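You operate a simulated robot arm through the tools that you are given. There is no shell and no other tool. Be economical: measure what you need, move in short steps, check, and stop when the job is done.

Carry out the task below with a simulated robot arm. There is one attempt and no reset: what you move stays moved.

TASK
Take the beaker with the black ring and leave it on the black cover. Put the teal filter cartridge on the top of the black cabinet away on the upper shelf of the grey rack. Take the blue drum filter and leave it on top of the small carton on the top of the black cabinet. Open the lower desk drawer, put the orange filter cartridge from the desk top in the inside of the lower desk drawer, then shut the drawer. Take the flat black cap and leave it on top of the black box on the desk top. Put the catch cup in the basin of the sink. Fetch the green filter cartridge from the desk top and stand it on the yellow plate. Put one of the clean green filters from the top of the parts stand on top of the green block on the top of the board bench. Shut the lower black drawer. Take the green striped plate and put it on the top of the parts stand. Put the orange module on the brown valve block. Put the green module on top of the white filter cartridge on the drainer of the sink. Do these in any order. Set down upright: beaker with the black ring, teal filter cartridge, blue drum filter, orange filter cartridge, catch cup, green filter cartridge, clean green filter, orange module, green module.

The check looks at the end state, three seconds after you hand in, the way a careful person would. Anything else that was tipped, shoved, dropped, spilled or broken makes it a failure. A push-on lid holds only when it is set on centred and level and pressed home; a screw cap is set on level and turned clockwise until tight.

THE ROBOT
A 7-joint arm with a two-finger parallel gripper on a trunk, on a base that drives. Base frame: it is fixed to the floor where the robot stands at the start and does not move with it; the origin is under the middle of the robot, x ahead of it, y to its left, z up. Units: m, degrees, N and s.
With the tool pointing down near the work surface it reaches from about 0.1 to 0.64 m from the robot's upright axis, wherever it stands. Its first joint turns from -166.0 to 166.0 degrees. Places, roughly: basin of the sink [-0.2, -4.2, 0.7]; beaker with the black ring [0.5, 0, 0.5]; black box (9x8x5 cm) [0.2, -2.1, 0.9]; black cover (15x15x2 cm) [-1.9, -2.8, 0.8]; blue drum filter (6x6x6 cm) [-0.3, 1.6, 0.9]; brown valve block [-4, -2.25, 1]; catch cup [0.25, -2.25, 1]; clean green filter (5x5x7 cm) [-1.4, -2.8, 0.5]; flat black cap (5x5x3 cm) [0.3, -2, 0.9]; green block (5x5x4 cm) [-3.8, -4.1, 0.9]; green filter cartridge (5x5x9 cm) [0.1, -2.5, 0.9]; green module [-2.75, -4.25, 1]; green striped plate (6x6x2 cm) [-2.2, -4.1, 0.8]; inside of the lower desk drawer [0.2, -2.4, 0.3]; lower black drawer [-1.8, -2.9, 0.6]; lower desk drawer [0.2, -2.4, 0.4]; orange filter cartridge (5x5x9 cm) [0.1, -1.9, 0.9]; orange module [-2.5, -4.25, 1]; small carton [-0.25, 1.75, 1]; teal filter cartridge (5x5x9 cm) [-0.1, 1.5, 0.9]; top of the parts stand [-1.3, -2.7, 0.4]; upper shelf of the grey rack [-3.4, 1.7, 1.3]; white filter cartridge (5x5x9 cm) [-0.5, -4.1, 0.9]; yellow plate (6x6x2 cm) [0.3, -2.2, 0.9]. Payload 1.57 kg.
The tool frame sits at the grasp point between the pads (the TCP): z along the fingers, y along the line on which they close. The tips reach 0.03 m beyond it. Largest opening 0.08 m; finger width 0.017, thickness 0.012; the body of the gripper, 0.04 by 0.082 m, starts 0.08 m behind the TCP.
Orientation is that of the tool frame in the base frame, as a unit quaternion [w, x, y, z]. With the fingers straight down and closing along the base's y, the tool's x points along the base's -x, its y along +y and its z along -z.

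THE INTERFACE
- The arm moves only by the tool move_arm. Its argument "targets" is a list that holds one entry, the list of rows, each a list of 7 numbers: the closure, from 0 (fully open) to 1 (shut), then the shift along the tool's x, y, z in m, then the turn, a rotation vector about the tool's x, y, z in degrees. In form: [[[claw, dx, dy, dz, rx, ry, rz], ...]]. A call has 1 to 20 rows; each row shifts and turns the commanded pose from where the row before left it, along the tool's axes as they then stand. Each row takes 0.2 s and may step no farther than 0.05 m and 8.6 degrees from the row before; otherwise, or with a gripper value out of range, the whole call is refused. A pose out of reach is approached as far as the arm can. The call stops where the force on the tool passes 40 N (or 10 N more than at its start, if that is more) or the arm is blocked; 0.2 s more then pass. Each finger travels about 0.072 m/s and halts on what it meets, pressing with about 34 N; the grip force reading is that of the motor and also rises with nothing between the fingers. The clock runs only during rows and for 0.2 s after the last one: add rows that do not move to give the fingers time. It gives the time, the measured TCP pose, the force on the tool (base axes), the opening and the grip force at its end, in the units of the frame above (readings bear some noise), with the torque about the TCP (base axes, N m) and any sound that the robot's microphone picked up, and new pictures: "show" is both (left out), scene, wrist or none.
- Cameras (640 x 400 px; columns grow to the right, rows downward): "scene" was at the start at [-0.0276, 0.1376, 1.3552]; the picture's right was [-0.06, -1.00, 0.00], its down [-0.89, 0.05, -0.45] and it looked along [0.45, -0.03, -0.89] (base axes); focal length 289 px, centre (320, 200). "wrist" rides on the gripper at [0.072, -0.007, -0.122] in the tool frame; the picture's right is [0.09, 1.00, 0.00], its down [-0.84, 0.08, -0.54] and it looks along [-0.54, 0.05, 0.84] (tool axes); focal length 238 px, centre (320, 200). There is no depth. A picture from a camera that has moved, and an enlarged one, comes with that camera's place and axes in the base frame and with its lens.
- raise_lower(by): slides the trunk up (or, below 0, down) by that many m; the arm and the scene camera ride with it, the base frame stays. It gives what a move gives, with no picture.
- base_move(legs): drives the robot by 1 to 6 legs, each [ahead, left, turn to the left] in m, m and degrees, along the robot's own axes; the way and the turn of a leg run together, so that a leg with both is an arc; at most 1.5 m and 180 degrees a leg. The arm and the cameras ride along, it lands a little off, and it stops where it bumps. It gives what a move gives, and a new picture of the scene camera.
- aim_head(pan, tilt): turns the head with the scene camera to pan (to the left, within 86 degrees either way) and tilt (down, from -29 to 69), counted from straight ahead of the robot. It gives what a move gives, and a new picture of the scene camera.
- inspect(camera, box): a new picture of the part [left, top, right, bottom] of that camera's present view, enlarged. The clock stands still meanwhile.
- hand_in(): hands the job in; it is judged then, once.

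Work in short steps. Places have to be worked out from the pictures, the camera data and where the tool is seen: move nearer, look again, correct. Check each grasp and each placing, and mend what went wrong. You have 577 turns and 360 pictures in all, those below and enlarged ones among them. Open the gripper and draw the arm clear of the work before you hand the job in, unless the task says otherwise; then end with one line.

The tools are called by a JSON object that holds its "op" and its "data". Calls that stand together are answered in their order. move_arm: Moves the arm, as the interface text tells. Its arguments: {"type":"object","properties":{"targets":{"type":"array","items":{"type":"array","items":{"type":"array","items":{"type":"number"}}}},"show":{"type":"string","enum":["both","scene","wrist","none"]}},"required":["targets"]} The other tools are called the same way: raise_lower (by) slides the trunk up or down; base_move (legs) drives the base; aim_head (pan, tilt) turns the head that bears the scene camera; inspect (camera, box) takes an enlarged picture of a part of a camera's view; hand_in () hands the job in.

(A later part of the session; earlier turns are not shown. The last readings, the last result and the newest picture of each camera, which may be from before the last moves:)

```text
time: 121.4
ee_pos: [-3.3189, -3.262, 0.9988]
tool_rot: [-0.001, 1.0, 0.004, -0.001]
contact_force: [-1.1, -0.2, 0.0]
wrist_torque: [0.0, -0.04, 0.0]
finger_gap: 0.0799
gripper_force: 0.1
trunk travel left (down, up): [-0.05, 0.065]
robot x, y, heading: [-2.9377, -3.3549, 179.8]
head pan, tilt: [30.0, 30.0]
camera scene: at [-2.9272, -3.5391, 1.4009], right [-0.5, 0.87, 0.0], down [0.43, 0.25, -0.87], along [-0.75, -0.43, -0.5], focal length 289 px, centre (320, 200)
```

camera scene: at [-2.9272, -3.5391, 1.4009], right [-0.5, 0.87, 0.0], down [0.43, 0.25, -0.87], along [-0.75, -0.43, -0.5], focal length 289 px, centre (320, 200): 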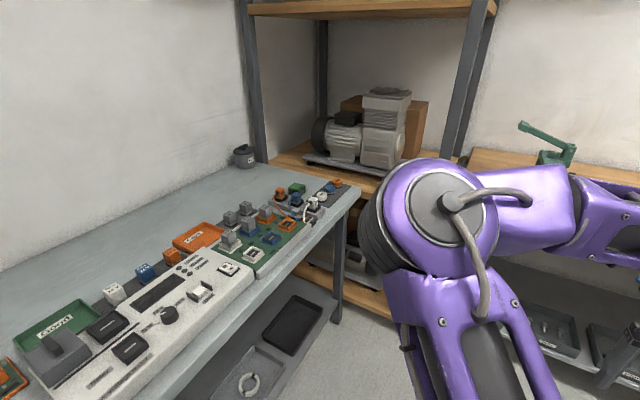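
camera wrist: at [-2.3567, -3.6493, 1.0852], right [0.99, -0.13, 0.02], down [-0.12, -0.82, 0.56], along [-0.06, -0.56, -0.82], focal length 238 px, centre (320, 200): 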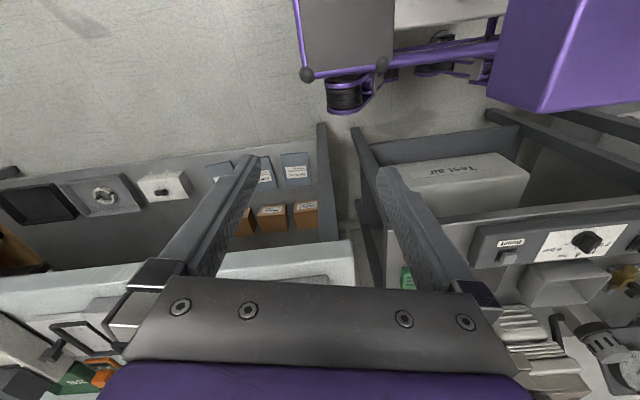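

I see the board bench well. I turn 180° so the bench is on my right side.

{"op": "base_move", "data": {"legs": [[0, 0, -90], [0, 0, -90]]}}

{"op": "aim_head", "data": {"pan": -80, "tilt": 35}}

```text
time: 129.7
ee_pos: [-2.5583, -3.4522, 0.999]
tool_rot: [0.0, 0.003, 1.0, -0.002]
contact_force: [-0.5, 0.3, -0.6]
wrist_torque: [-0.03, 0.0, 0.04]
finger_gap: 0.0797
gripper_force: 0.1
trunk travel left (down, up): [-0.05, 0.065]
robot x, y, heading: [-2.9323, -3.3571, -0.8]
head pan, tilt: [30.0, 30.0]
camera scene: at [-2.9463, -3.1684, 1.4009], right [0.48, -0.88, 0.0], down [-0.44, -0.24, -0.87], along [0.76, 0.42, -0.5], focal length 289 px, centre (320, 200)
```

scene: 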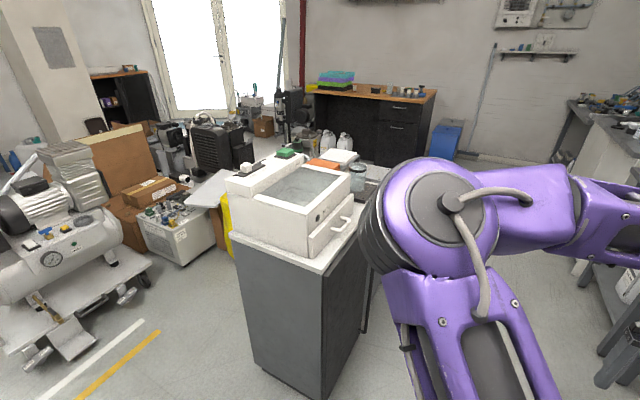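

```text
time: 131.6
ee_pos: [-2.5581, -3.4522, 0.9987]
tool_rot: [0.0, 0.003, 1.0, -0.002]
contact_force: [-0.2, 0.2, 0.0]
wrist_torque: [-0.03, 0.0, -0.01]
finger_gap: 0.0802
gripper_force: 0.0
trunk travel left (down, up): [-0.05, 0.065]
robot x, y, heading: [-2.9384, -3.3544, -1.2]
head pan, tilt: [-80.0, 35.0]
camera scene: at [-3.0117, -3.2992, 1.3932], right [-0.99, -0.16, 0.0], down [-0.09, 0.57, -0.82], along [0.13, -0.81, -0.57], focal length 289 px, centre (320, 200)
```

scene: 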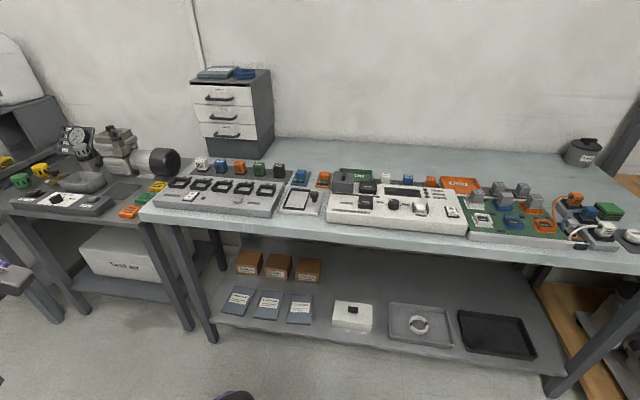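

The module row is visible: orange then green at about (-2.67, -4.13). I move abreast of them, closer to the bench.

{"op": "base_move", "data": {"legs": [[0.2, 0, 1.2], [0, -0.17, 0]]}}

{"op": "move_arm", "data": {"targets": [[[0, 0.02, -0.045, 0, 0, 0, 0], [0, 0.02, -0.045, 0, 0, 0, 0], [0, 0.02, -0.045, 0, 0, 0, 0], [0, 0.02, -0.045, 0, 0, 0, 0], [0, 0.02, -0.045, 0, 0, 0, 0], [0, 0.02, -0.045, 0, 0, 0, 0], [0, 0.03, -0.03, 0, 0, 0, 0], [0, 0, 0, 0, 0, 0, 0]]]}}

```text
time: 135.0
ee_pos: [-2.3544, -3.615, 0.999]
tool_rot: [0.001, -0.008, 1.0, -0.002]
contact_force: [-0.2, -0.1, 0.6]
wrist_torque: [-0.04, -0.02, 0.02]
finger_gap: 0.0801
gripper_force: 0.0
trunk travel left (down, up): [-0.05, 0.065]
robot x, y, heading: [-2.7362, -3.5254, 0.1]
head pan, tilt: [-80.0, 35.0]
camera scene: at [-2.8113, -3.4711, 1.3932], right [-0.98, -0.18, 0.0], down [-0.1, 0.56, -0.82], along [0.15, -0.81, -0.57], focal length 289 px, centre (320, 200)
```

scene: 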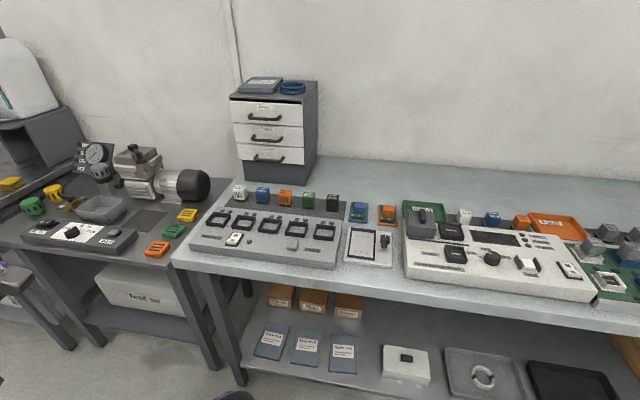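

```text
time: 136.8
ee_pos: [-2.4998, -3.9158, 0.9987]
tool_rot: [0.001, -0.009, 1.0, -0.002]
contact_force: [0.1, -0.8, 0.1]
wrist_torque: [0.0, -0.01, -0.01]
finger_gap: 0.08
gripper_force: 0.2
trunk travel left (down, up): [-0.05, 0.065]
robot x, y, heading: [-2.736, -3.5259, 0.3]
head pan, tilt: [-80.0, 35.0]
camera scene: at [-2.8114, -3.4713, 1.3932], right [-0.98, -0.18, 0.0], down [-0.1, 0.56, -0.82], along [0.15, -0.81, -0.57], focal length 289 px, centre (320, 200)
camera wrist: at [-2.5719, -3.9241, 1.1219], right [-0.11, 0.99, 0.0], down [0.83, 0.09, 0.54], along [0.54, 0.06, -0.84], focal length 238 px, centre (320, 200)
```

scene: 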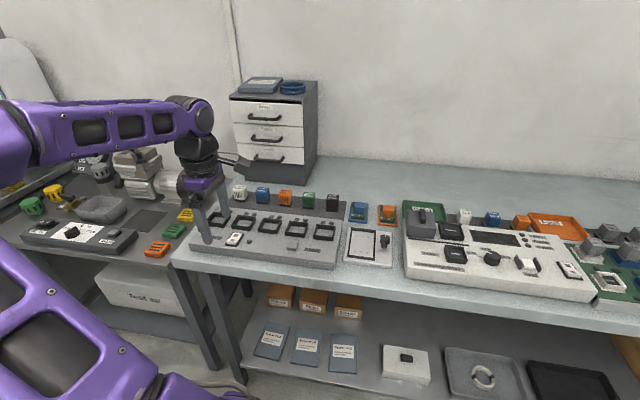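
wrist: 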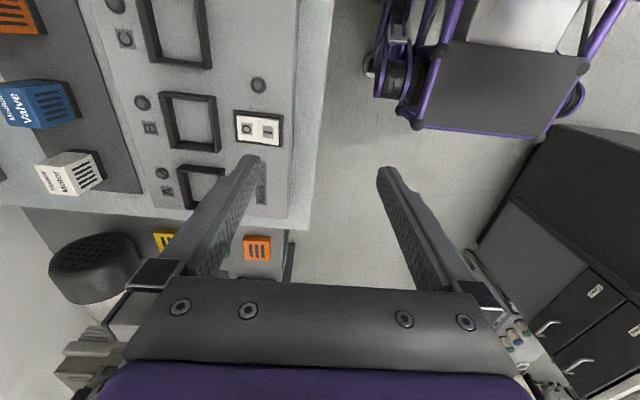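

Triangulation gives the green module near (-2.645, -4.18), top ~0.9; bench front edge ≈ y -3.93. I shift the base 0.09 right and move the tool over the module.

{"op": "base_move", "data": {"legs": [[0.04, -0.09, 0]]}}

{"op": "move_arm", "data": {"targets": [[[0.25, 0.035, -0.033, 0, 0, 0, 0], [0.25, 0.035, -0.033, 0, 0, 0, 0], [0.25, 0.035, -0.033, 0, 0, 0, 0], [0.25, 0.035, -0.033, 0, 0, 0, 0], [0.25, 0.03, -0.033, 0, 0, 0, 0], [0.25, 0, 0, 0, 0, 0, 0]]], "show": "wrist"}}

```text
time: 138.4
ee_pos: [-2.4602, -4.0055, 1.0005]
tool_rot: [0.001, -0.007, 1.0, -0.002]
contact_force: [-0.4, -0.1, -0.2]
wrist_torque: [0.01, 0.01, 0.02]
finger_gap: 0.0802
gripper_force: 0.0
trunk travel left (down, up): [-0.05, 0.065]
robot x, y, heading: [-2.6958, -3.6137, 0.4]
head pan, tilt: [-80.0, 35.0]
camera scene: at [-2.771, -3.5604, 1.3932], right [-0.98, -0.18, 0.0], down [-0.1, 0.56, -0.82], along [0.15, -0.81, -0.57], focal length 289 px, centre (320, 200)
```

scene: 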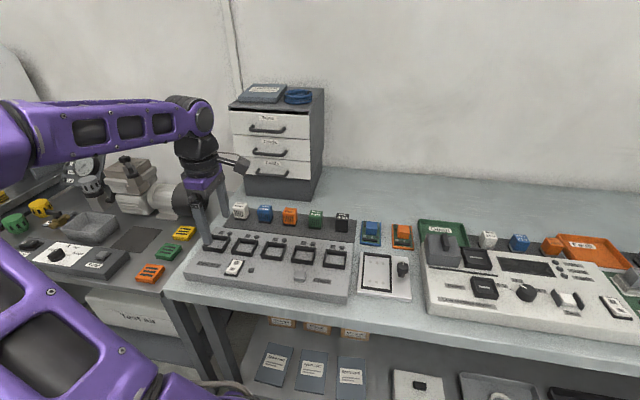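

```text
time: 139.8
ee_pos: [-2.629, -4.1728, 1.0004]
tool_rot: [0.0, -0.009, 1.0, -0.002]
contact_force: [-0.4, 0.1, -0.5]
wrist_torque: [0.0, -0.04, 0.0]
finger_gap: 0.0598
gripper_force: 0.1
trunk travel left (down, up): [-0.05, 0.065]
robot x, y, heading: [-2.6972, -3.6164, 0.2]
head pan, tilt: [-80.0, 35.0]
camera wrist: at [-2.7, -4.1809, 1.1219], right [-0.11, 0.99, 0.0], down [0.83, 0.09, 0.54], along [0.54, 0.06, -0.84], focal length 238 px, centre (320, 200)
```

wrist: 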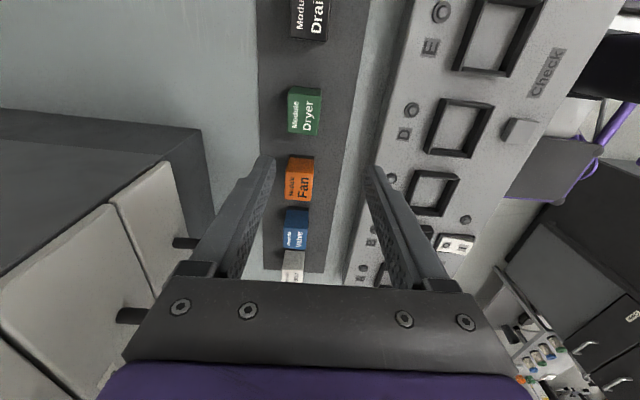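

Green module is at about (-2.649, -4.189). I align over it and descend partway.

{"op": "move_arm", "data": {"targets": [[[0.25, 0.02, -0.016, 0.02, 0, 0, 0], [0.25, 0, 0, 0.03, 0, 0, 0], [0.25, 0, 0, 0, 0, 0, 0]]], "show": "none"}}

{"op": "inspect", "data": {"camera": "wrist", "box": [220, 80, 420, 240]}}

{"op": "inspect", "data": {"camera": "scene", "box": [200, 120, 400, 280]}}

```text
time: 140.6
ee_pos: [-2.6482, -4.1895, 0.9492]
tool_rot: [0.002, -0.008, 1.0, -0.001]
contact_force: [-0.1, -0.7, -0.1]
wrist_torque: [0.02, 0.0, -0.02]
finger_gap: 0.0597
gripper_force: 0.1
trunk travel left (down, up): [-0.05, 0.065]
robot x, y, heading: [-2.6964, -3.6167, 0.2]
head pan, tilt: [-80.0, 35.0]
```

```text
2.50 times, centred on (320, 160) of wrist
camera zoom: at [-2.7197, -4.1971, 1.0713], right [-0.11, 0.99, 0.0], down [0.83, 0.09, 0.54], along [0.54, 0.06, -0.84], focal length 596 px, centre (320, 300)
```

zoom: 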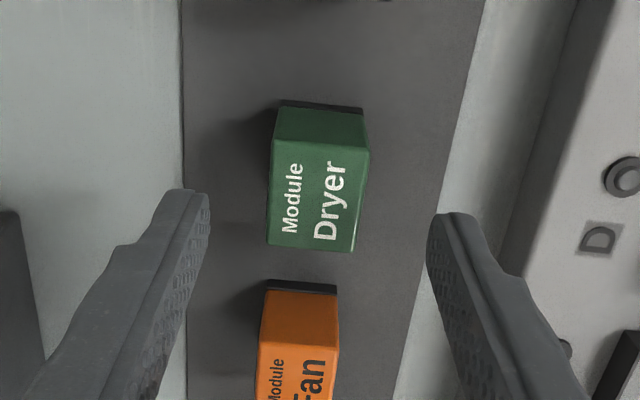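

```text
2.50 times, centred on (300, 200) of scene
camera zoom: at [-2.771, -3.5605, 1.3932], right [-0.98, -0.18, 0.0], down [-0.1, 0.56, -0.82], along [0.14, -0.81, -0.57], focal length 723 px, centre (370, 200)
```

zoom: 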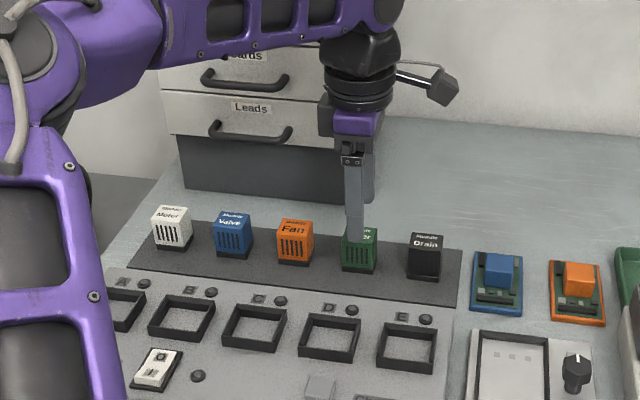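

Alignment is good. I descend further in small steps.

{"op": "move_arm", "data": {"targets": [[[0.25, -0.003, 0, 0.02, 0, 0, 0], [0.25, 0, 0, 0.02, 0, 0, 0], [0.25, 0, 0, 0, 0, 0, 0]]], "show": "none"}}

{"op": "inspect", "data": {"camera": "wrist", "box": [220, 80, 420, 240]}}

{"op": "inspect", "data": {"camera": "scene", "box": [260, 160, 360, 240]}}

```text
time: 141.4
ee_pos: [-2.6451, -4.1898, 0.9087]
tool_rot: [0.001, -0.009, 1.0, -0.003]
contact_force: [0.2, 0.8, 0.6]
wrist_torque: [0.01, -0.07, 0.01]
finger_gap: 0.06
gripper_force: 0.0
trunk travel left (down, up): [-0.05, 0.065]
robot x, y, heading: [-2.6963, -3.6188, 0.2]
head pan, tilt: [-80.0, 35.0]
```

```text
2.50 times, centred on (320, 160) of wrist
camera zoom: at [-2.7167, -4.1973, 1.0313], right [-0.11, 0.99, 0.0], down [0.83, 0.09, 0.54], along [0.54, 0.06, -0.84], focal length 596 px, centre (320, 300)
```

zoom: 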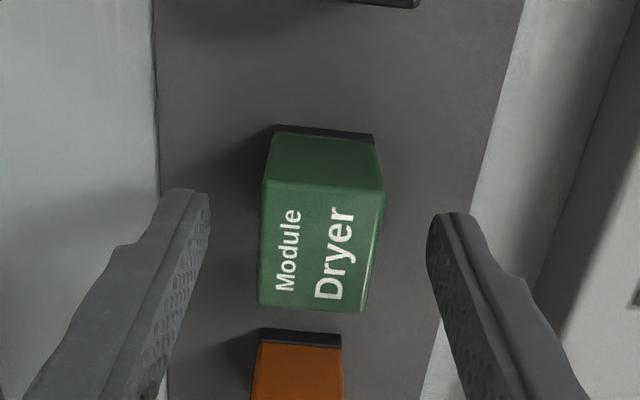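

```text
5.00 times, centred on (310, 200) of scene
camera zoom: at [-2.771, -3.5605, 1.3932], right [-0.98, -0.18, 0.0], down [-0.1, 0.56, -0.82], along [0.14, -0.81, -0.57], focal length 1447 px, centre (370, 200)
```

zoom: 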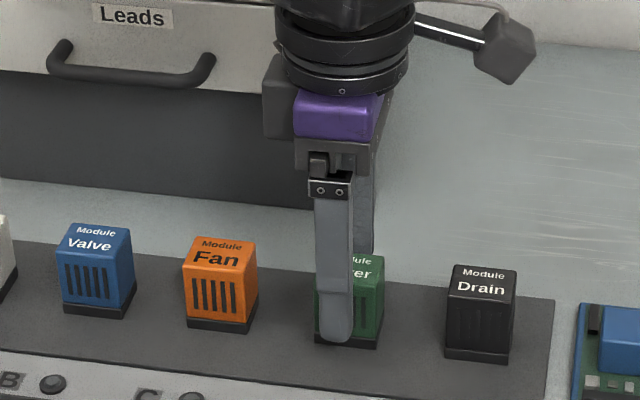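

Module top ≈ z 0.905 and about 0.03 wide. I adjust 4 mm back, go down 12 mm and close.

{"op": "move_arm", "data": {"targets": [[[0.25, 0.004, 0, 0.006, 0, 0, 0], [0.25, 0, 0, 0.006, 0, 0, 0], [0.7, 0, 0, 0, 0, 0, 0], [0.7, 0, 0, 0, 0, 0, 0], [0.7, 0, 0, 0, 0, 0, 0], [0.7, 0, 0, 0, 0, 0, 0]]], "show": "wrist"}}

```text
time: 142.8
ee_pos: [-2.648, -4.1892, 0.8969]
tool_rot: [0.001, -0.007, 1.0, -0.001]
contact_force: [0.2, 0.4, 1.4]
wrist_torque: [-0.01, 0.02, -0.01]
finger_gap: 0.0289
gripper_force: 33.4
trunk travel left (down, up): [-0.05, 0.065]
robot x, y, heading: [-2.6963, -3.615, 0.4]
head pan, tilt: [-80.0, 35.0]
camera wrist: at [-2.72, -4.1975, 1.0195], right [-0.11, 0.99, 0.0], down [0.83, 0.09, 0.54], along [0.54, 0.06, -0.84], focal length 238 px, centre (320, 200)
```

wrist: 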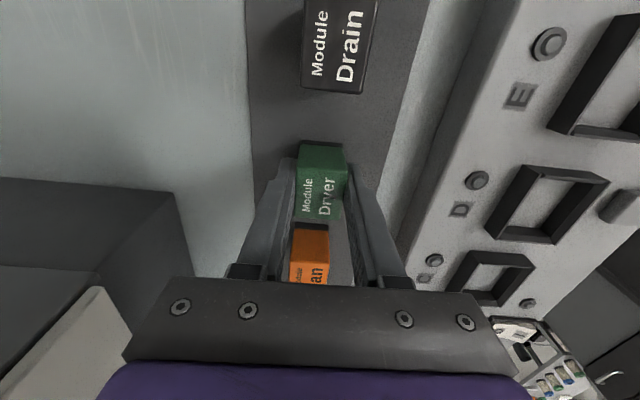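

Gripped at 0.029. I lift and bring the module back to the robot's front.

{"op": "move_arm", "data": {"targets": [[[0.7, 0, 0, -0.02, 0, 0, 0], [0.7, 0, 0, -0.04, 0, 0, 0], [0.7, 0, 0, -0.04, 0, 0, 0], [0.7, 0, 0, -0.04, 0, 0, 0], [0.7, 0, 0.045, -0.01, 0, 0, 0], [0.7, 0, 0.045, -0.01, 0, 0, 0], [0.7, 0, 0.045, 0, 0, 0, 0], [0.7, 0, 0.045, 0, 0, 0, 0], [0.7, 0, 0.045, 0, 0, 0, 0], [0.7, -0.03, 0.03, 0, 0, 0, 0], [0.7, -0.04, 0.02, 0, 0, 0, 0], [0.7, -0.04, 0.02, 0, 0, 0, 0], [0.7, -0.04, 0.02, 0, 0, 0, 0], [0.7, -0.04, 0.02, 0, 0, 0, 0], [0.7, -0.04, 0.02, 0, 0, 0, 0], [0.7, -0.04, 0.02, 0, 0, 0, 0], [0.7, -0.04, 0.02, 0, 0, 0, 0], [0.7, 0, 0, 0, 0, 0, 0]]]}}

```text
time: 146.6
ee_pos: [-2.3449, -3.7883, 1.0581]
tool_rot: [0.0, -0.008, 1.0, -0.002]
contact_force: [-0.8, -0.6, -1.0]
wrist_torque: [-0.01, 0.05, 0.01]
finger_gap: 0.029
gripper_force: 33.9
trunk travel left (down, up): [-0.05, 0.065]
robot x, y, heading: [-2.6969, -3.6131, 0.2]
head pan, tilt: [-80.0, 35.0]
camera scene: at [-2.7709, -3.5604, 1.3932], right [-0.98, -0.18, 0.0], down [-0.1, 0.56, -0.82], along [0.14, -0.81, -0.57], focal length 289 px, centre (320, 200)
camera wrist: at [-2.4167, -3.7962, 1.1802], right [-0.11, 0.99, 0.0], down [0.83, 0.09, 0.54], along [0.54, 0.06, -0.84], focal length 238 px, centre (320, 200)
```

scene: 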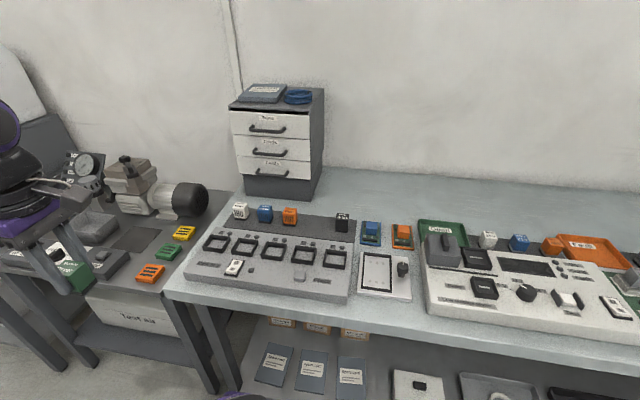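
wrist: 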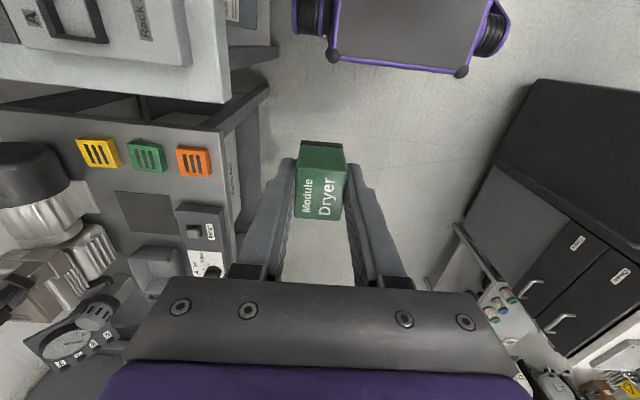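

Module held. I drive east along y≈-3.48 to near the sink.

{"op": "base_move", "data": {"legs": [[0, 0.13, 0], [1.1, 0, 0], [0.9, 0, 0]]}}

{"op": "aim_head", "data": {"pan": -75, "tilt": 35}}

```text
time: 158.0
ee_pos: [-0.3482, -3.6413, 1.0593]
tool_rot: [0.002, -0.011, 1.0, -0.002]
contact_force: [-0.5, -0.4, -1.3]
wrist_torque: [-0.03, -0.01, 0.0]
finger_gap: 0.0289
gripper_force: 34.0
trunk travel left (down, up): [-0.05, 0.065]
robot x, y, heading: [-0.7032, -3.4707, 0.3]
head pan, tilt: [-80.0, 35.0]
camera scene: at [-0.7757, -3.4158, 1.3932], right [-0.98, -0.18, 0.0], down [-0.11, 0.56, -0.82], along [0.15, -0.81, -0.57], focal length 289 px, centre (320, 200)
```

scene: 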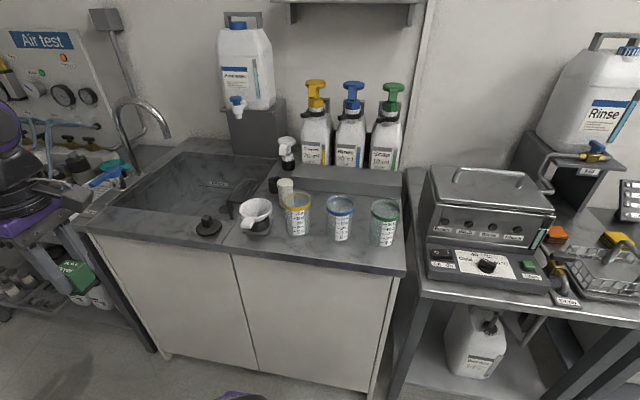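

```text
time: 158.7
ee_pos: [-0.3486, -3.6417, 1.0586]
tool_rot: [0.0, -0.013, 1.0, -0.002]
contact_force: [0.4, -0.4, -1.2]
wrist_torque: [0.02, 0.02, -0.01]
finger_gap: 0.0292
gripper_force: 33.5
trunk travel left (down, up): [-0.05, 0.065]
robot x, y, heading: [-0.6966, -3.472, 0.7]
head pan, tilt: [-75.0, 35.0]
camera scene: at [-0.7682, -3.4141, 1.3932], right [-0.96, -0.27, 0.0], down [-0.15, 0.55, -0.82], along [0.22, -0.79, -0.57], focal length 289 px, centre (320, 200)
```

scene: 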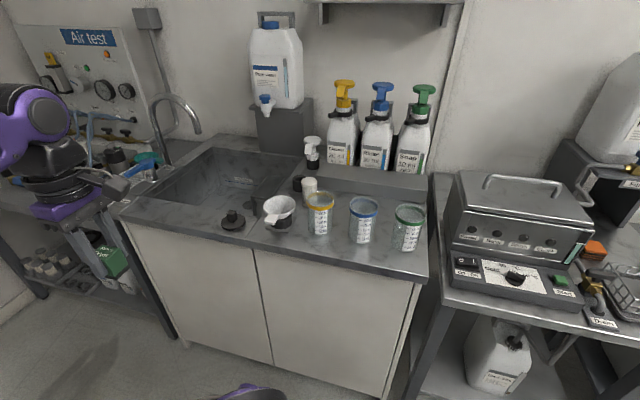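

I inspect the drainer for the white filter cartridge.

{"op": "inspect", "data": {"camera": "scene", "box": [200, 120, 360, 240]}}

```text
3.33 times, centred on (280, 180) of scene
camera zoom: at [-0.7682, -3.4141, 1.3932], right [-0.96, -0.27, 0.0], down [-0.15, 0.55, -0.82], along [0.22, -0.79, -0.57], focal length 964 px, centre (453, 267)
```

zoom: 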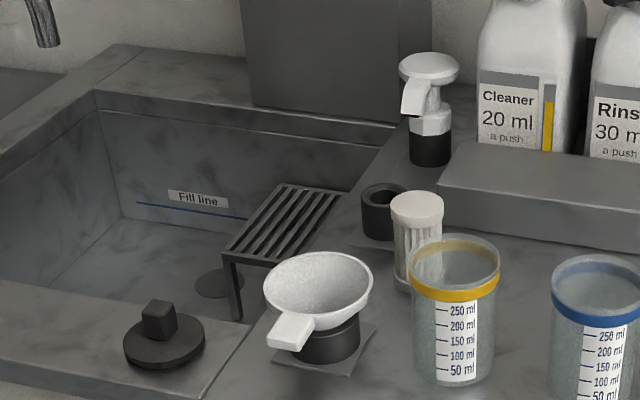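

The white cartridge stands behind the yellow-ring beaker at about (-0.535, -4.13). I move the base closer and swing the arm toward it, staying high.

{"op": "base_move", "data": {"legs": [[0.1, -0.12, 0]]}}

{"op": "move_arm", "data": {"targets": [[[0.7, 0.03, -0.035, 0, 0, 0, 0], [0.7, 0.03, -0.035, 0, 0, 0, 0], [0.7, 0.03, -0.035, 0, 0, 0, 0], [0.7, 0.03, -0.035, 0, 0, 0, 0], [0.7, 0.03, -0.03, 0, 0, 0, 0], [0.7, 0.03, -0.02, 0, 0, 0, 0], [0.7, 0, 0, 0, 0, 0, 0]]]}}

```text
time: 160.5
ee_pos: [-0.2461, -3.7586, 1.0579]
tool_rot: [0.001, -0.013, 1.0, -0.001]
contact_force: [-0.2, 0.1, -0.7]
wrist_torque: [0.0, 0.0, -0.01]
finger_gap: 0.0291
gripper_force: 33.8
trunk travel left (down, up): [-0.05, 0.065]
robot x, y, heading: [-0.5997, -3.5878, 0.5]
head pan, tilt: [-75.0, 35.0]
camera scene: at [-0.6663, -3.5319, 1.3932], right [-0.96, -0.27, 0.0], down [-0.15, 0.55, -0.82], along [0.22, -0.79, -0.57], focal length 289 px, centre (320, 200)
```

scene: 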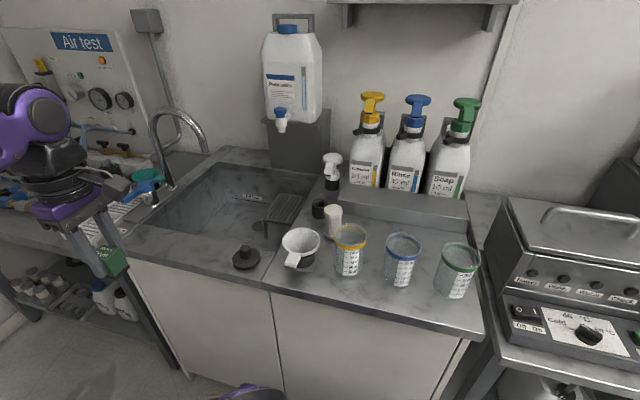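

```text
time: 162.1
ee_pos: [-0.4229, -3.9535, 1.0597]
tool_rot: [0.001, -0.012, 1.0, 0.0]
contact_force: [0.4, 0.5, -1.8]
wrist_torque: [-0.02, 0.02, -0.02]
finger_gap: 0.0289
gripper_force: 33.9
trunk travel left (down, up): [-0.05, 0.065]
robot x, y, heading: [-0.5989, -3.5902, 0.7]
head pan, tilt: [-75.0, 35.0]
camera scene: at [-0.6663, -3.532, 1.3932], right [-0.96, -0.27, 0.0], down [-0.15, 0.55, -0.82], along [0.22, -0.79, -0.57], focal length 289 px, centre (320, 200)
camera wrist: at [-0.4942, -3.9616, 1.1815], right [-0.12, 0.99, 0.0], down [0.83, 0.1, 0.54], along [0.54, 0.06, -0.84], focal length 238 px, centre (320, 200)
```

scene: 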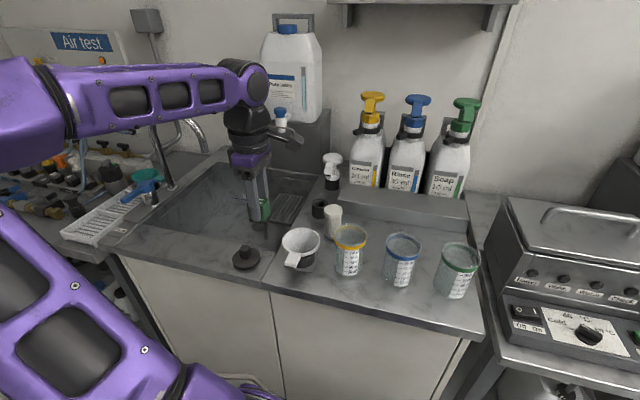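
wrist: 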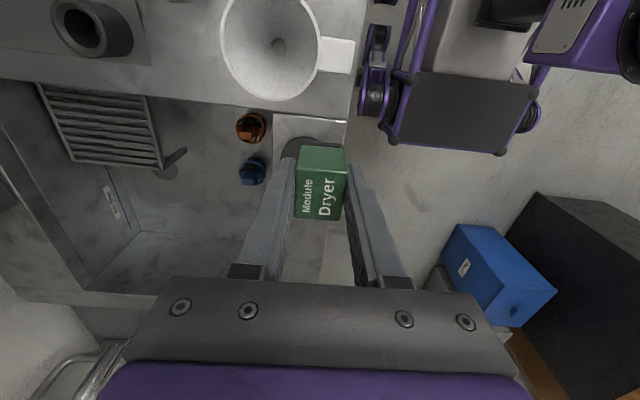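

I inspect the cartridge from this new base position to triangulate it.

{"op": "inspect", "data": {"camera": "scene", "box": [260, 140, 380, 260]}}

```text
3.33 times, centred on (320, 200) of scene
camera zoom: at [-0.6663, -3.532, 1.3932], right [-0.96, -0.27, 0.0], down [-0.15, 0.55, -0.82], along [0.22, -0.79, -0.57], focal length 964 px, centre (320, 200)
```

zoom: 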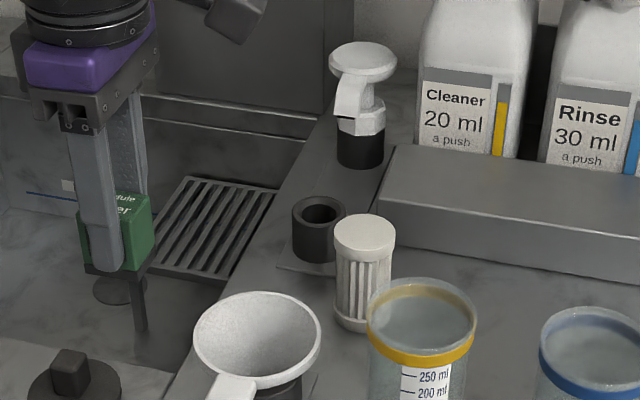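

Cartridge top centre ≈(-0.543, -4.10, 0.96). I move above it at the current height.

{"op": "move_arm", "data": {"targets": [[[0.7, 0.03, -0.035, -0.01, 0, 0, 0], [0.7, 0.03, -0.035, 0, 0, 0, 0], [0.7, 0.03, -0.035, 0, 0, 0, 0], [0.7, 0.03, -0.041, 0, 0, 0, 0], [0.7, 0, 0, 0, 0, 0, 0], [0.7, 0, 0, 0, 0, 0, 0]]], "show": "wrist"}}

{"op": "inspect", "data": {"camera": "scene", "box": [260, 140, 380, 260]}}

```text
refused: row 4 steps farther than a row can; nothing moved
```

```text
3.33 times, centred on (320, 200) of scene
camera zoom: at [-0.6663, -3.532, 1.3932], right [-0.96, -0.27, 0.0], down [-0.15, 0.55, -0.82], along [0.22, -0.79, -0.57], focal length 964 px, centre (320, 200)
```

zoom: 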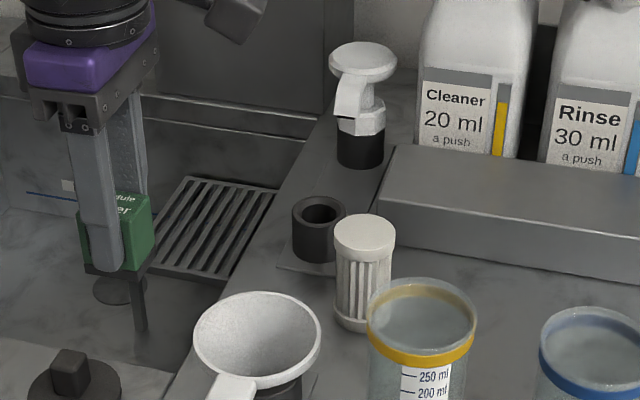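

Refused for step size; I split it.

{"op": "move_arm", "data": {"targets": [[[0.7, 0.024, -0.03, -0.01, 0, 0, 0], [0.7, 0.024, -0.03, 0, 0, 0, 0], [0.7, 0.024, -0.03, 0, 0, 0, 0], [0.7, 0.024, -0.03, 0, 0, 0, 0], [0.7, 0.024, -0.027, 0, 0, 0, 0], [0.7, 0, 0, 0, 0, 0, 0], [0.7, 0, 0, 0, 0, 0, 0]]], "show": "wrist"}}

{"op": "inspect", "data": {"camera": "scene", "box": [260, 140, 380, 260]}}

```text
time: 163.7
ee_pos: [-0.5379, -4.1033, 1.0665]
tool_rot: [0.001, -0.013, 1.0, -0.001]
contact_force: [0.2, 0.3, -0.4]
wrist_torque: [-0.02, 0.0, 0.02]
finger_gap: 0.0289
gripper_force: 34.0
trunk travel left (down, up): [-0.05, 0.065]
robot x, y, heading: [-0.5963, -3.5884, 0.3]
head pan, tilt: [-75.0, 35.0]
camera wrist: at [-0.6098, -4.1112, 1.1898], right [-0.12, 0.99, 0.0], down [0.83, 0.1, 0.54], along [0.54, 0.06, -0.84], focal length 238 px, centre (320, 200)
```

wrist: 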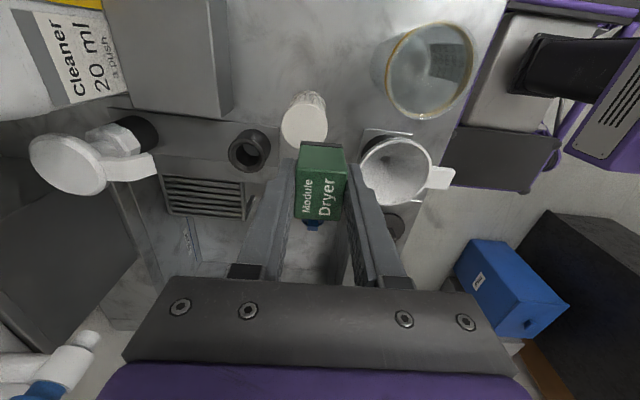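

```text
3.33 times, centred on (320, 200) of scene
camera zoom: at [-0.6663, -3.532, 1.3932], right [-0.96, -0.27, 0.0], down [-0.15, 0.55, -0.82], along [0.22, -0.79, -0.57], focal length 964 px, centre (320, 200)
```

zoom: 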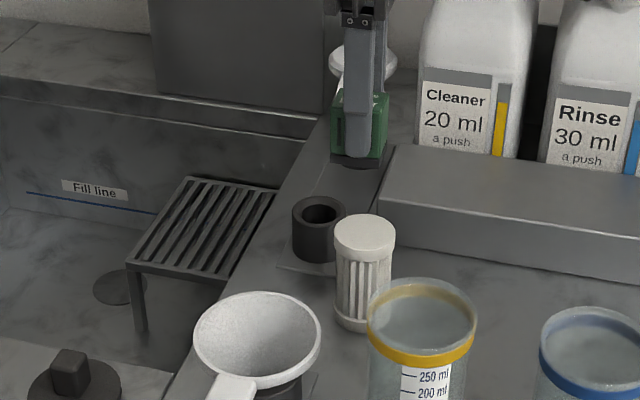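

Combining both cameras: cap top ≈(-0.540, -4.12, 0.945). I correct and descend most of the way.

{"op": "move_arm", "data": {"targets": [[[0.7, 0.002, -0.017, 0.0, 0, 0, 0], [0.7, 0, 0, 0.03, 0, 0, 0], [0.7, 0, 0, 0.03, 0, 0, 0], [0.7, 0, 0, 0, 0, 0, 0], [0.7, 0, 0, 0, 0, 0, 0]]], "show": "wrist"}}

{"op": "inspect", "data": {"camera": "scene", "box": [260, 140, 380, 260]}}

```text
time: 164.9
ee_pos: [-0.5394, -4.1215, 1.0061]
tool_rot: [0.001, -0.013, 1.0, -0.001]
contact_force: [0.8, -1.1, -0.7]
wrist_torque: [0.02, 0.0, 0.02]
finger_gap: 0.0291
gripper_force: 33.5
trunk travel left (down, up): [-0.05, 0.065]
robot x, y, heading: [-0.6014, -3.5862, 0.7]
head pan, tilt: [-75.0, 35.0]
camera wrist: at [-0.6119, -4.1284, 1.1291], right [-0.12, 0.99, 0.0], down [0.83, 0.1, 0.54], along [0.54, 0.06, -0.84], focal length 238 px, centre (320, 200)
```

wrist: 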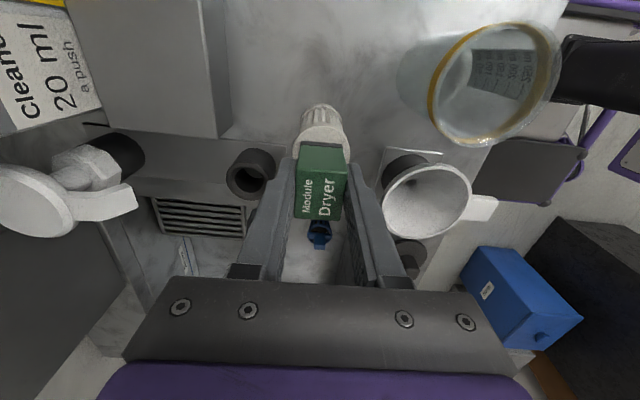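

```text
3.33 times, centred on (320, 200) of scene
camera zoom: at [-0.6663, -3.532, 1.3932], right [-0.96, -0.27, 0.0], down [-0.15, 0.55, -0.82], along [0.22, -0.79, -0.57], focal length 964 px, centre (320, 200)
```

zoom: 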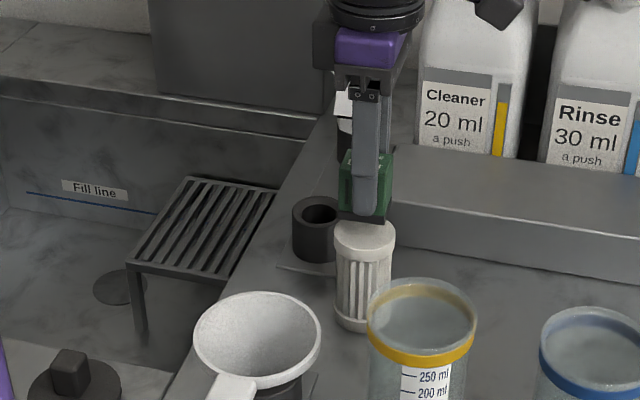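

Aligned in both views. I descend in small steps until contact.

{"op": "move_arm", "data": {"targets": [[[0.7, 0, 0, 0.01, 0, 0, 0], [0.7, 0, 0, 0.005, 0, 0, 0], [0.7, 0, 0, 0, 0, 0, 0]]], "show": "none"}}

{"op": "inspect", "data": {"camera": "scene", "box": [300, 160, 380, 240]}}

```text
time: 165.7
ee_pos: [-0.5404, -4.1194, 0.9931]
tool_rot: [0.0, -0.012, 1.0, -0.002]
contact_force: [-0.2, 0.2, 0.1]
wrist_torque: [0.01, -0.03, -0.02]
finger_gap: 0.0291
gripper_force: 33.7
trunk travel left (down, up): [-0.05, 0.065]
robot x, y, heading: [-0.5964, -3.5882, 0.8]
head pan, tilt: [-75.0, 35.0]
```

```text
5.00 times, centred on (340, 200) of scene
camera zoom: at [-0.6663, -3.532, 1.3932], right [-0.96, -0.27, 0.0], down [-0.15, 0.55, -0.82], along [0.22, -0.79, -0.57], focal length 1447 px, centre (220, 200)
```

zoom: 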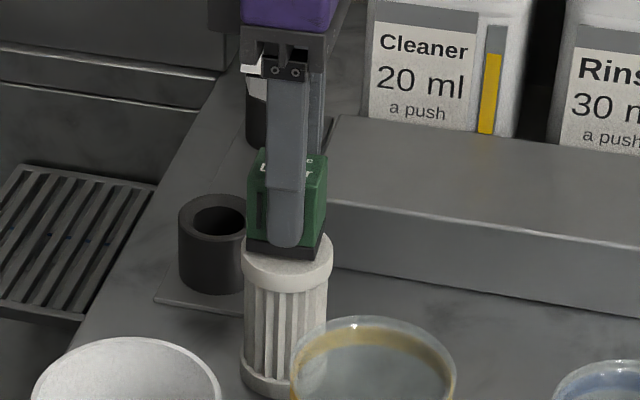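

Nearly touching and centred. I continue in 3 mm steps.

{"op": "move_arm", "data": {"targets": [[[0.7, 0, 0, 0.004, 0, 0, 0], [0.7, 0, 0, 0.003, 0, 0, 0], [0.7, 0, 0, 0, 0, 0, 0]]], "show": "none"}}

```text
time: 166.5
ee_pos: [-0.5396, -4.1204, 0.9888]
tool_rot: [0.001, -0.012, 1.0, -0.003]
contact_force: [1.6, 0.4, 23.3]
wrist_torque: [0.11, -0.2, 0.02]
finger_gap: 0.029
gripper_force: 34.0
trunk travel left (down, up): [-0.05, 0.065]
robot x, y, heading: [-0.5967, -3.5876, 0.6]
head pan, tilt: [-75.0, 35.0]
```

Contact with 23 N. I ease off, open slowly, and retreat upward.

{"op": "move_arm", "data": {"targets": [[[0.7, 0, 0, -0.003, 0, 0, 0], [0.55, 0, 0, 0, 0, 0, 0], [0.45, 0, 0, 0, 0, 0, 0], [0.4, 0, 0, 0, 0, 0, 0], [0.4, 0, 0, -0.02, 0, 0, 0], [0.4, 0, 0, -0.03, 0, 0, 0], [0.4, 0, 0, -0.04, 0, 0, 0], [0.4, 0, 0, 0, 0, 0, 0]]], "show": "none"}}

{"op": "inspect", "data": {"camera": "scene", "box": [260, 140, 380, 260]}}

```text
time: 168.3
ee_pos: [-0.5395, -4.1189, 1.0785]
tool_rot: [0.001, -0.012, 1.0, -0.001]
contact_force: [0.3, -0.2, 0.2]
wrist_torque: [0.01, 0.02, 0.03]
finger_gap: 0.0482
gripper_force: 0.2
trunk travel left (down, up): [-0.05, 0.065]
robot x, y, heading: [-0.5967, -3.5894, 0.7]
head pan, tilt: [-75.0, 35.0]
```

```text
3.33 times, centred on (320, 200) of scene
camera zoom: at [-0.6663, -3.5319, 1.3931], right [-0.96, -0.27, 0.0], down [-0.15, 0.55, -0.82], along [0.22, -0.79, -0.57], focal length 964 px, centre (320, 200)
```

zoom: 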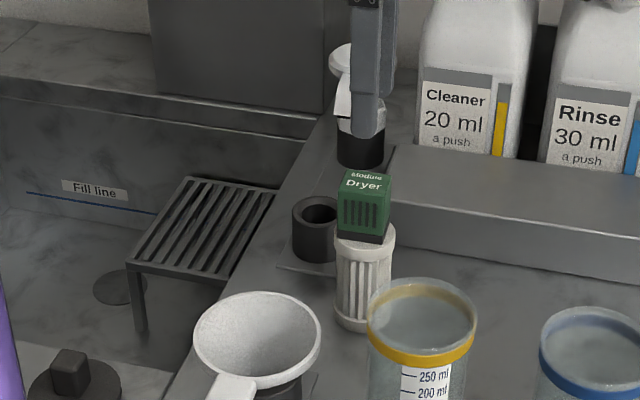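

The green module stands on the white cartridge. Now I retract the arm and back up to the striped plate (x≈-2.15).

{"op": "move_arm", "data": {"targets": [[[0, 0, 0.045, -0.02, 0, 0, 0], [0, 0, 0.045, 0, 0, 0, 0], [0, 0, 0.045, 0, 0, 0, 0], [0, 0, 0.045, 0, 0, 0, 0], [0, -0.03, 0.035, 0, 0, 0, 0], [0, -0.04, 0.025, 0, 0, 0, 0], [0, -0.04, 0.025, 0, 0, 0, 0], [0, -0.04, 0.025, 0, 0, 0, 0], [0, -0.04, 0.02, 0, 0, 0, 0], [0, -0.04, 0.02, 0, 0, 0, 0], [0, 0, 0, 0, 0, 0, 0]]], "show": "none"}}

{"op": "base_move", "data": {"legs": [[-0.05, 0.1, -0.5], [-1.45, 0, 0]]}}

```text
time: 170.7
ee_pos: [-0.318, -3.7847, 1.0977]
tool_rot: [0.001, -0.013, 1.0, -0.001]
contact_force: [-0.2, -0.5, -0.1]
wrist_torque: [0.04, -0.02, -0.01]
finger_gap: 0.08
gripper_force: 0.0
trunk travel left (down, up): [-0.05, 0.065]
robot x, y, heading: [-0.5993, -3.5916, 0.7]
head pan, tilt: [-75.0, 35.0]
```

```text
time: 179.2
ee_pos: [-1.8366, -3.6943, 1.0985]
tool_rot: [0.001, -0.011, 1.0, -0.001]
contact_force: [-0.7, 1.1, 0.6]
wrist_torque: [0.02, -0.03, -0.01]
finger_gap: 0.0799
gripper_force: 0.1
trunk travel left (down, up): [-0.05, 0.065]
robot x, y, heading: [-2.1151, -3.4954, 0.6]
head pan, tilt: [-75.0, 35.0]
camera scene: at [-2.1836, -3.4404, 1.3932], right [-0.96, -0.27, 0.0], down [-0.15, 0.55, -0.82], along [0.22, -0.79, -0.57], focal length 289 px, centre (320, 200)
```

scene: 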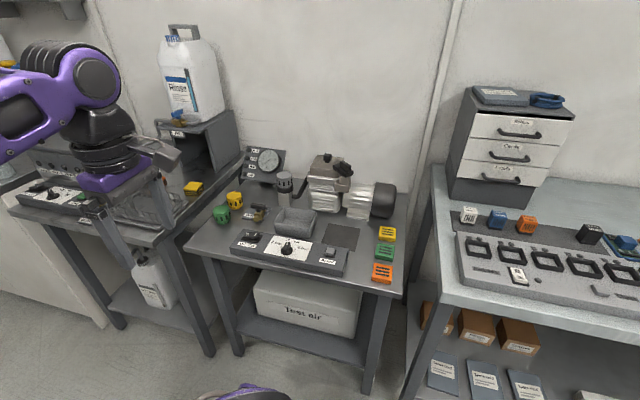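

Green striped plate ≈(-2.20, -4.065). I swing over near it and rotate the tool 90° so it closes along x.

{"op": "move_arm", "data": {"targets": [[[0, 0.033, -0.0324, 0, 0, 0, 0], [0, 0.033, -0.0324, 0, 0, 0, 0], [0, 0.033, -0.0324, 0, 0, 0, 0], [0, 0.033, -0.0324, 0, 0, 0, 0], [0, 0.033, -0.0324, 0, 0, 0, 0], [0, 0.033, -0.0324, 0, 0, 0, 0], [0, 0.033, -0.0324, 0, 0, 0, 0], [0, 0.033, -0.0324, 0, 0, 0, 0], [0, 0.033, -0.0324, 0, 0, 0, 0], [0, 0.033, -0.0324, 0, 0, 0, 0], [0, 0.033, -0.0324, 0, 0, 0, 0], [0, 0, 0, 0, 0, 0, 0]]], "show": "none"}}

{"op": "move_arm", "data": {"targets": [[[0, 0, 0, 0, 0, 0, 8.1], [0, 0, 0, 0, 0, 0, 8.1], [0, 0, 0, 0, 0, 0, 8.1], [0, 0, 0, 0, 0, 0, 8.1], [0, 0, 0, 0, 0, 0, 8.1], [0, 0, 0, 0, 0, 0, 8.1], [0, 0, 0, 0, 0, 0, 8.1], [0, 0, 0, 0, 0, 0, 8.1], [0, 0, 0, 0, 0, 0, 8.1], [0, 0, 0, 0, 0, 0, 8.1], [0, 0, 0, 0, 0, 0, 7.5], [0, 0, 0, 0, 0, 0, 0]]]}}

```text
time: 181.8
ee_pos: [-2.192, -4.059, 1.0979]
tool_rot: [0.001, -0.01, 1.0, -0.002]
contact_force: [0.1, -0.7, -0.2]
wrist_torque: [0.02, -0.02, 0.01]
finger_gap: 0.0797
gripper_force: 0.1
trunk travel left (down, up): [-0.05, 0.065]
robot x, y, heading: [-2.1151, -3.4947, 0.5]
head pan, tilt: [-75.0, 35.0]
```

```text
time: 184.4
ee_pos: [-2.1918, -4.0583, 1.0982]
tool_rot: [0.001, 0.691, 0.723, 0.0]
contact_force: [0.1, -0.2, 0.3]
wrist_torque: [-0.02, 0.03, -0.07]
finger_gap: 0.0801
gripper_force: 0.0
trunk travel left (down, up): [-0.05, 0.065]
robot x, y, heading: [-2.1151, -3.4996, 0.5]
head pan, tilt: [-75.0, 35.0]
camera scene: at [-2.1836, -3.4404, 1.3932], right [-0.96, -0.27, 0.0], down [-0.15, 0.55, -0.82], along [0.22, -0.79, -0.57], focal length 289 px, centre (320, 200)
camera wrist: at [-2.2016, -3.9859, 1.2209], right [0.99, 0.14, 0.0], down [0.11, -0.83, 0.54], along [0.08, -0.54, -0.84], focal length 238 px, centre (320, 200)
```

scene: 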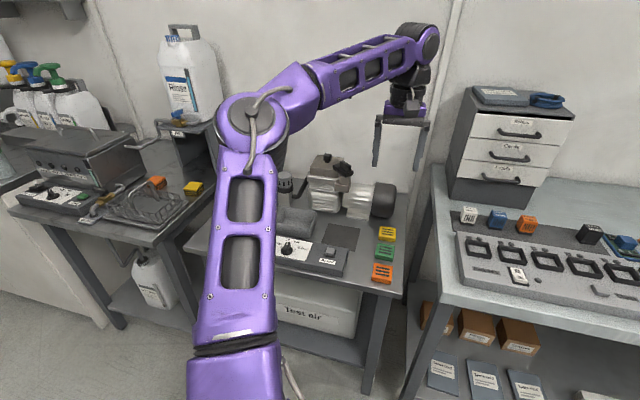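
wrist: 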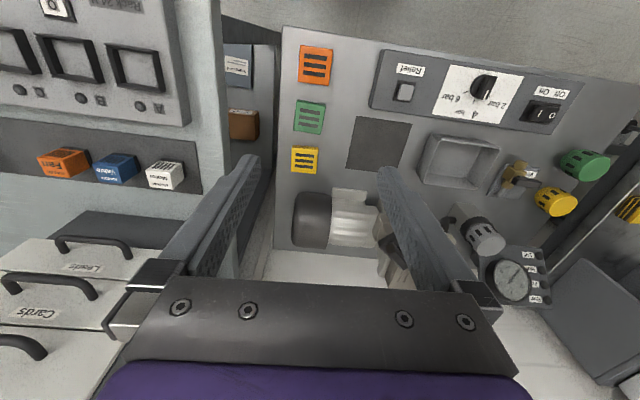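

Plate ≈(-2.201, -4.097), top ≈0.77. I centre over it and descend to 0.85.

{"op": "move_arm", "data": {"targets": [[[0, -0.039, -0.009, 0.02, 0, 0, 2.6], [0, 0, 0, 0.045, 0, 0, 0], [0, 0, 0, 0.045, 0, 0, 0], [0, 0, 0, 0.045, 0, 0, 0], [0, 0, 0, 0.045, 0, 0, 0], [0, 0, 0, 0.045, 0, 0, 0], [0, 0, 0, 0, 0, 0, 0]]], "show": "wrist"}}

```text
time: 186.0
ee_pos: [-2.1995, -4.0991, 0.8528]
tool_rot: [0.001, 0.706, 0.708, -0.001]
contact_force: [-0.2, 0.4, 0.0]
wrist_torque: [-0.01, -0.03, 0.01]
finger_gap: 0.0801
gripper_force: 0.1
trunk travel left (down, up): [-0.05, 0.065]
robot x, y, heading: [-2.1193, -3.4967, 0.4]
head pan, tilt: [-75.0, 35.0]
camera wrist: at [-2.206, -4.0254, 0.9753], right [1.0, 0.09, 0.0], down [0.08, -0.83, 0.54], along [0.05, -0.54, -0.84], focal length 238 px, centre (320, 200)
```

wrist: 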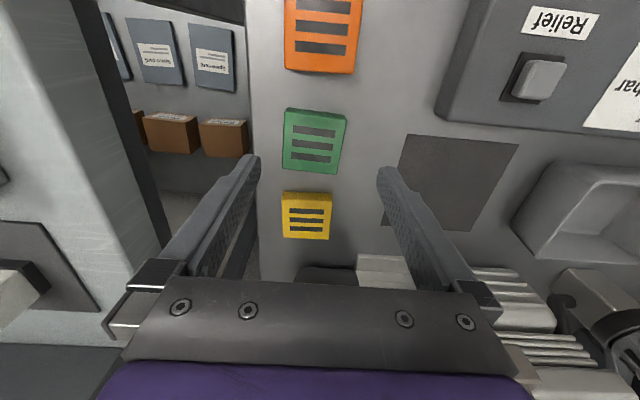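

Centred (5 mm x correction). I descend to 0.80 and check.

{"op": "move_arm", "data": {"targets": [[[0, 0, -0.005, 0.03, 0, 0, 0], [0, 0, 0, 0.022, 0, 0, 0], [0, 0, 0, 0, 0, 0, 0]]], "show": "none"}}

{"op": "inspect", "data": {"camera": "wrist", "box": [220, 80, 420, 240]}}

{"op": "inspect", "data": {"camera": "scene", "box": [320, 180, 440, 300]}}

```text
time: 186.8
ee_pos: [-2.2023, -4.0966, 0.8002]
tool_rot: [0.001, 0.707, 0.707, -0.001]
contact_force: [0.2, 0.1, -0.2]
wrist_torque: [-0.01, 0.03, -0.01]
finger_gap: 0.0798
gripper_force: 0.0
trunk travel left (down, up): [-0.05, 0.065]
robot x, y, heading: [-2.1154, -3.4924, 0.7]
head pan, tilt: [-75.0, 35.0]
```

```text
2.50 times, centred on (320, 160) of wrist
camera zoom: at [-2.2102, -4.0255, 0.9235], right [1.0, 0.09, 0.0], down [0.08, -0.84, 0.54], along [0.05, -0.54, -0.84], focal length 596 px, centre (320, 300)
```

zoom: 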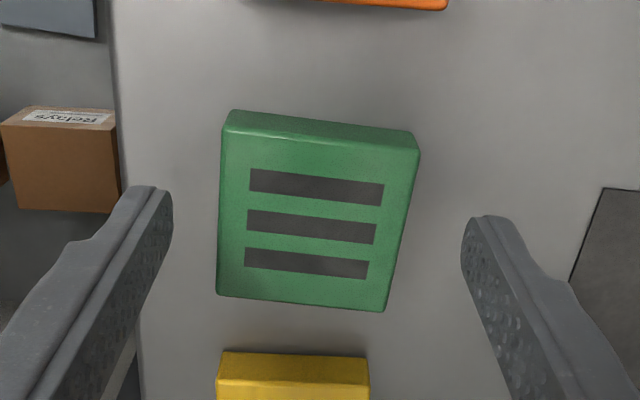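

```text
3.33 times, centred on (380, 240) of scene
camera zoom: at [-2.1836, -3.4404, 1.3932], right [-0.96, -0.27, 0.0], down [-0.15, 0.55, -0.82], along [0.22, -0.79, -0.57], focal length 964 px, centre (120, 67)
```

zoom: 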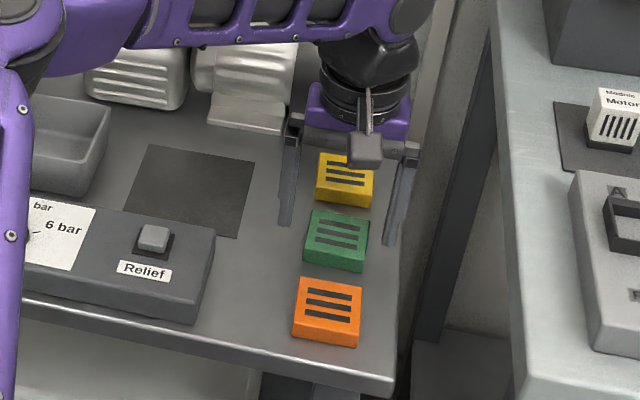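

Centred within 3 mm. I descend 18 mm more and close.

{"op": "move_arm", "data": {"targets": [[[0, 0.003, -0.003, 0.01, 0, 0, 0], [0, 0, 0, 0.008, 0, 0, 0], [0, 0, 0, 0, 0, 0, 0]]], "show": "wrist"}}

```text
time: 187.6
ee_pos: [-2.2059, -4.0948, 0.7826]
tool_rot: [0.002, 0.707, 0.707, 0.0]
contact_force: [0.4, 0.6, 0.3]
wrist_torque: [-0.02, 0.04, -0.04]
finger_gap: 0.08
gripper_force: 0.1
trunk travel left (down, up): [-0.05, 0.065]
robot x, y, heading: [-2.1147, -3.4951, 0.5]
head pan, tilt: [-75.0, 35.0]
camera wrist: at [-2.2133, -4.0227, 0.9052], right [1.0, 0.09, 0.0], down [0.08, -0.84, 0.54], along [0.05, -0.54, -0.84], focal length 238 px, centre (320, 200)
```

wrist: 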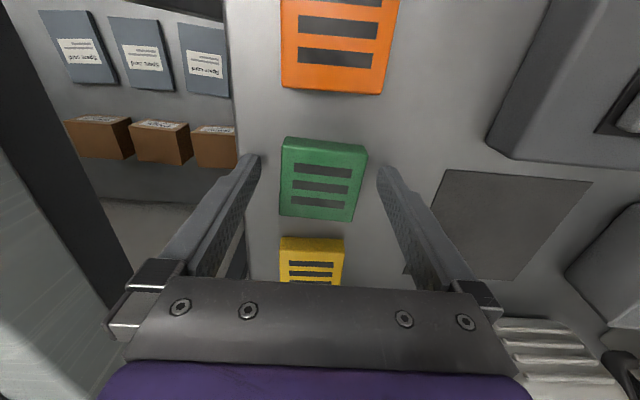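

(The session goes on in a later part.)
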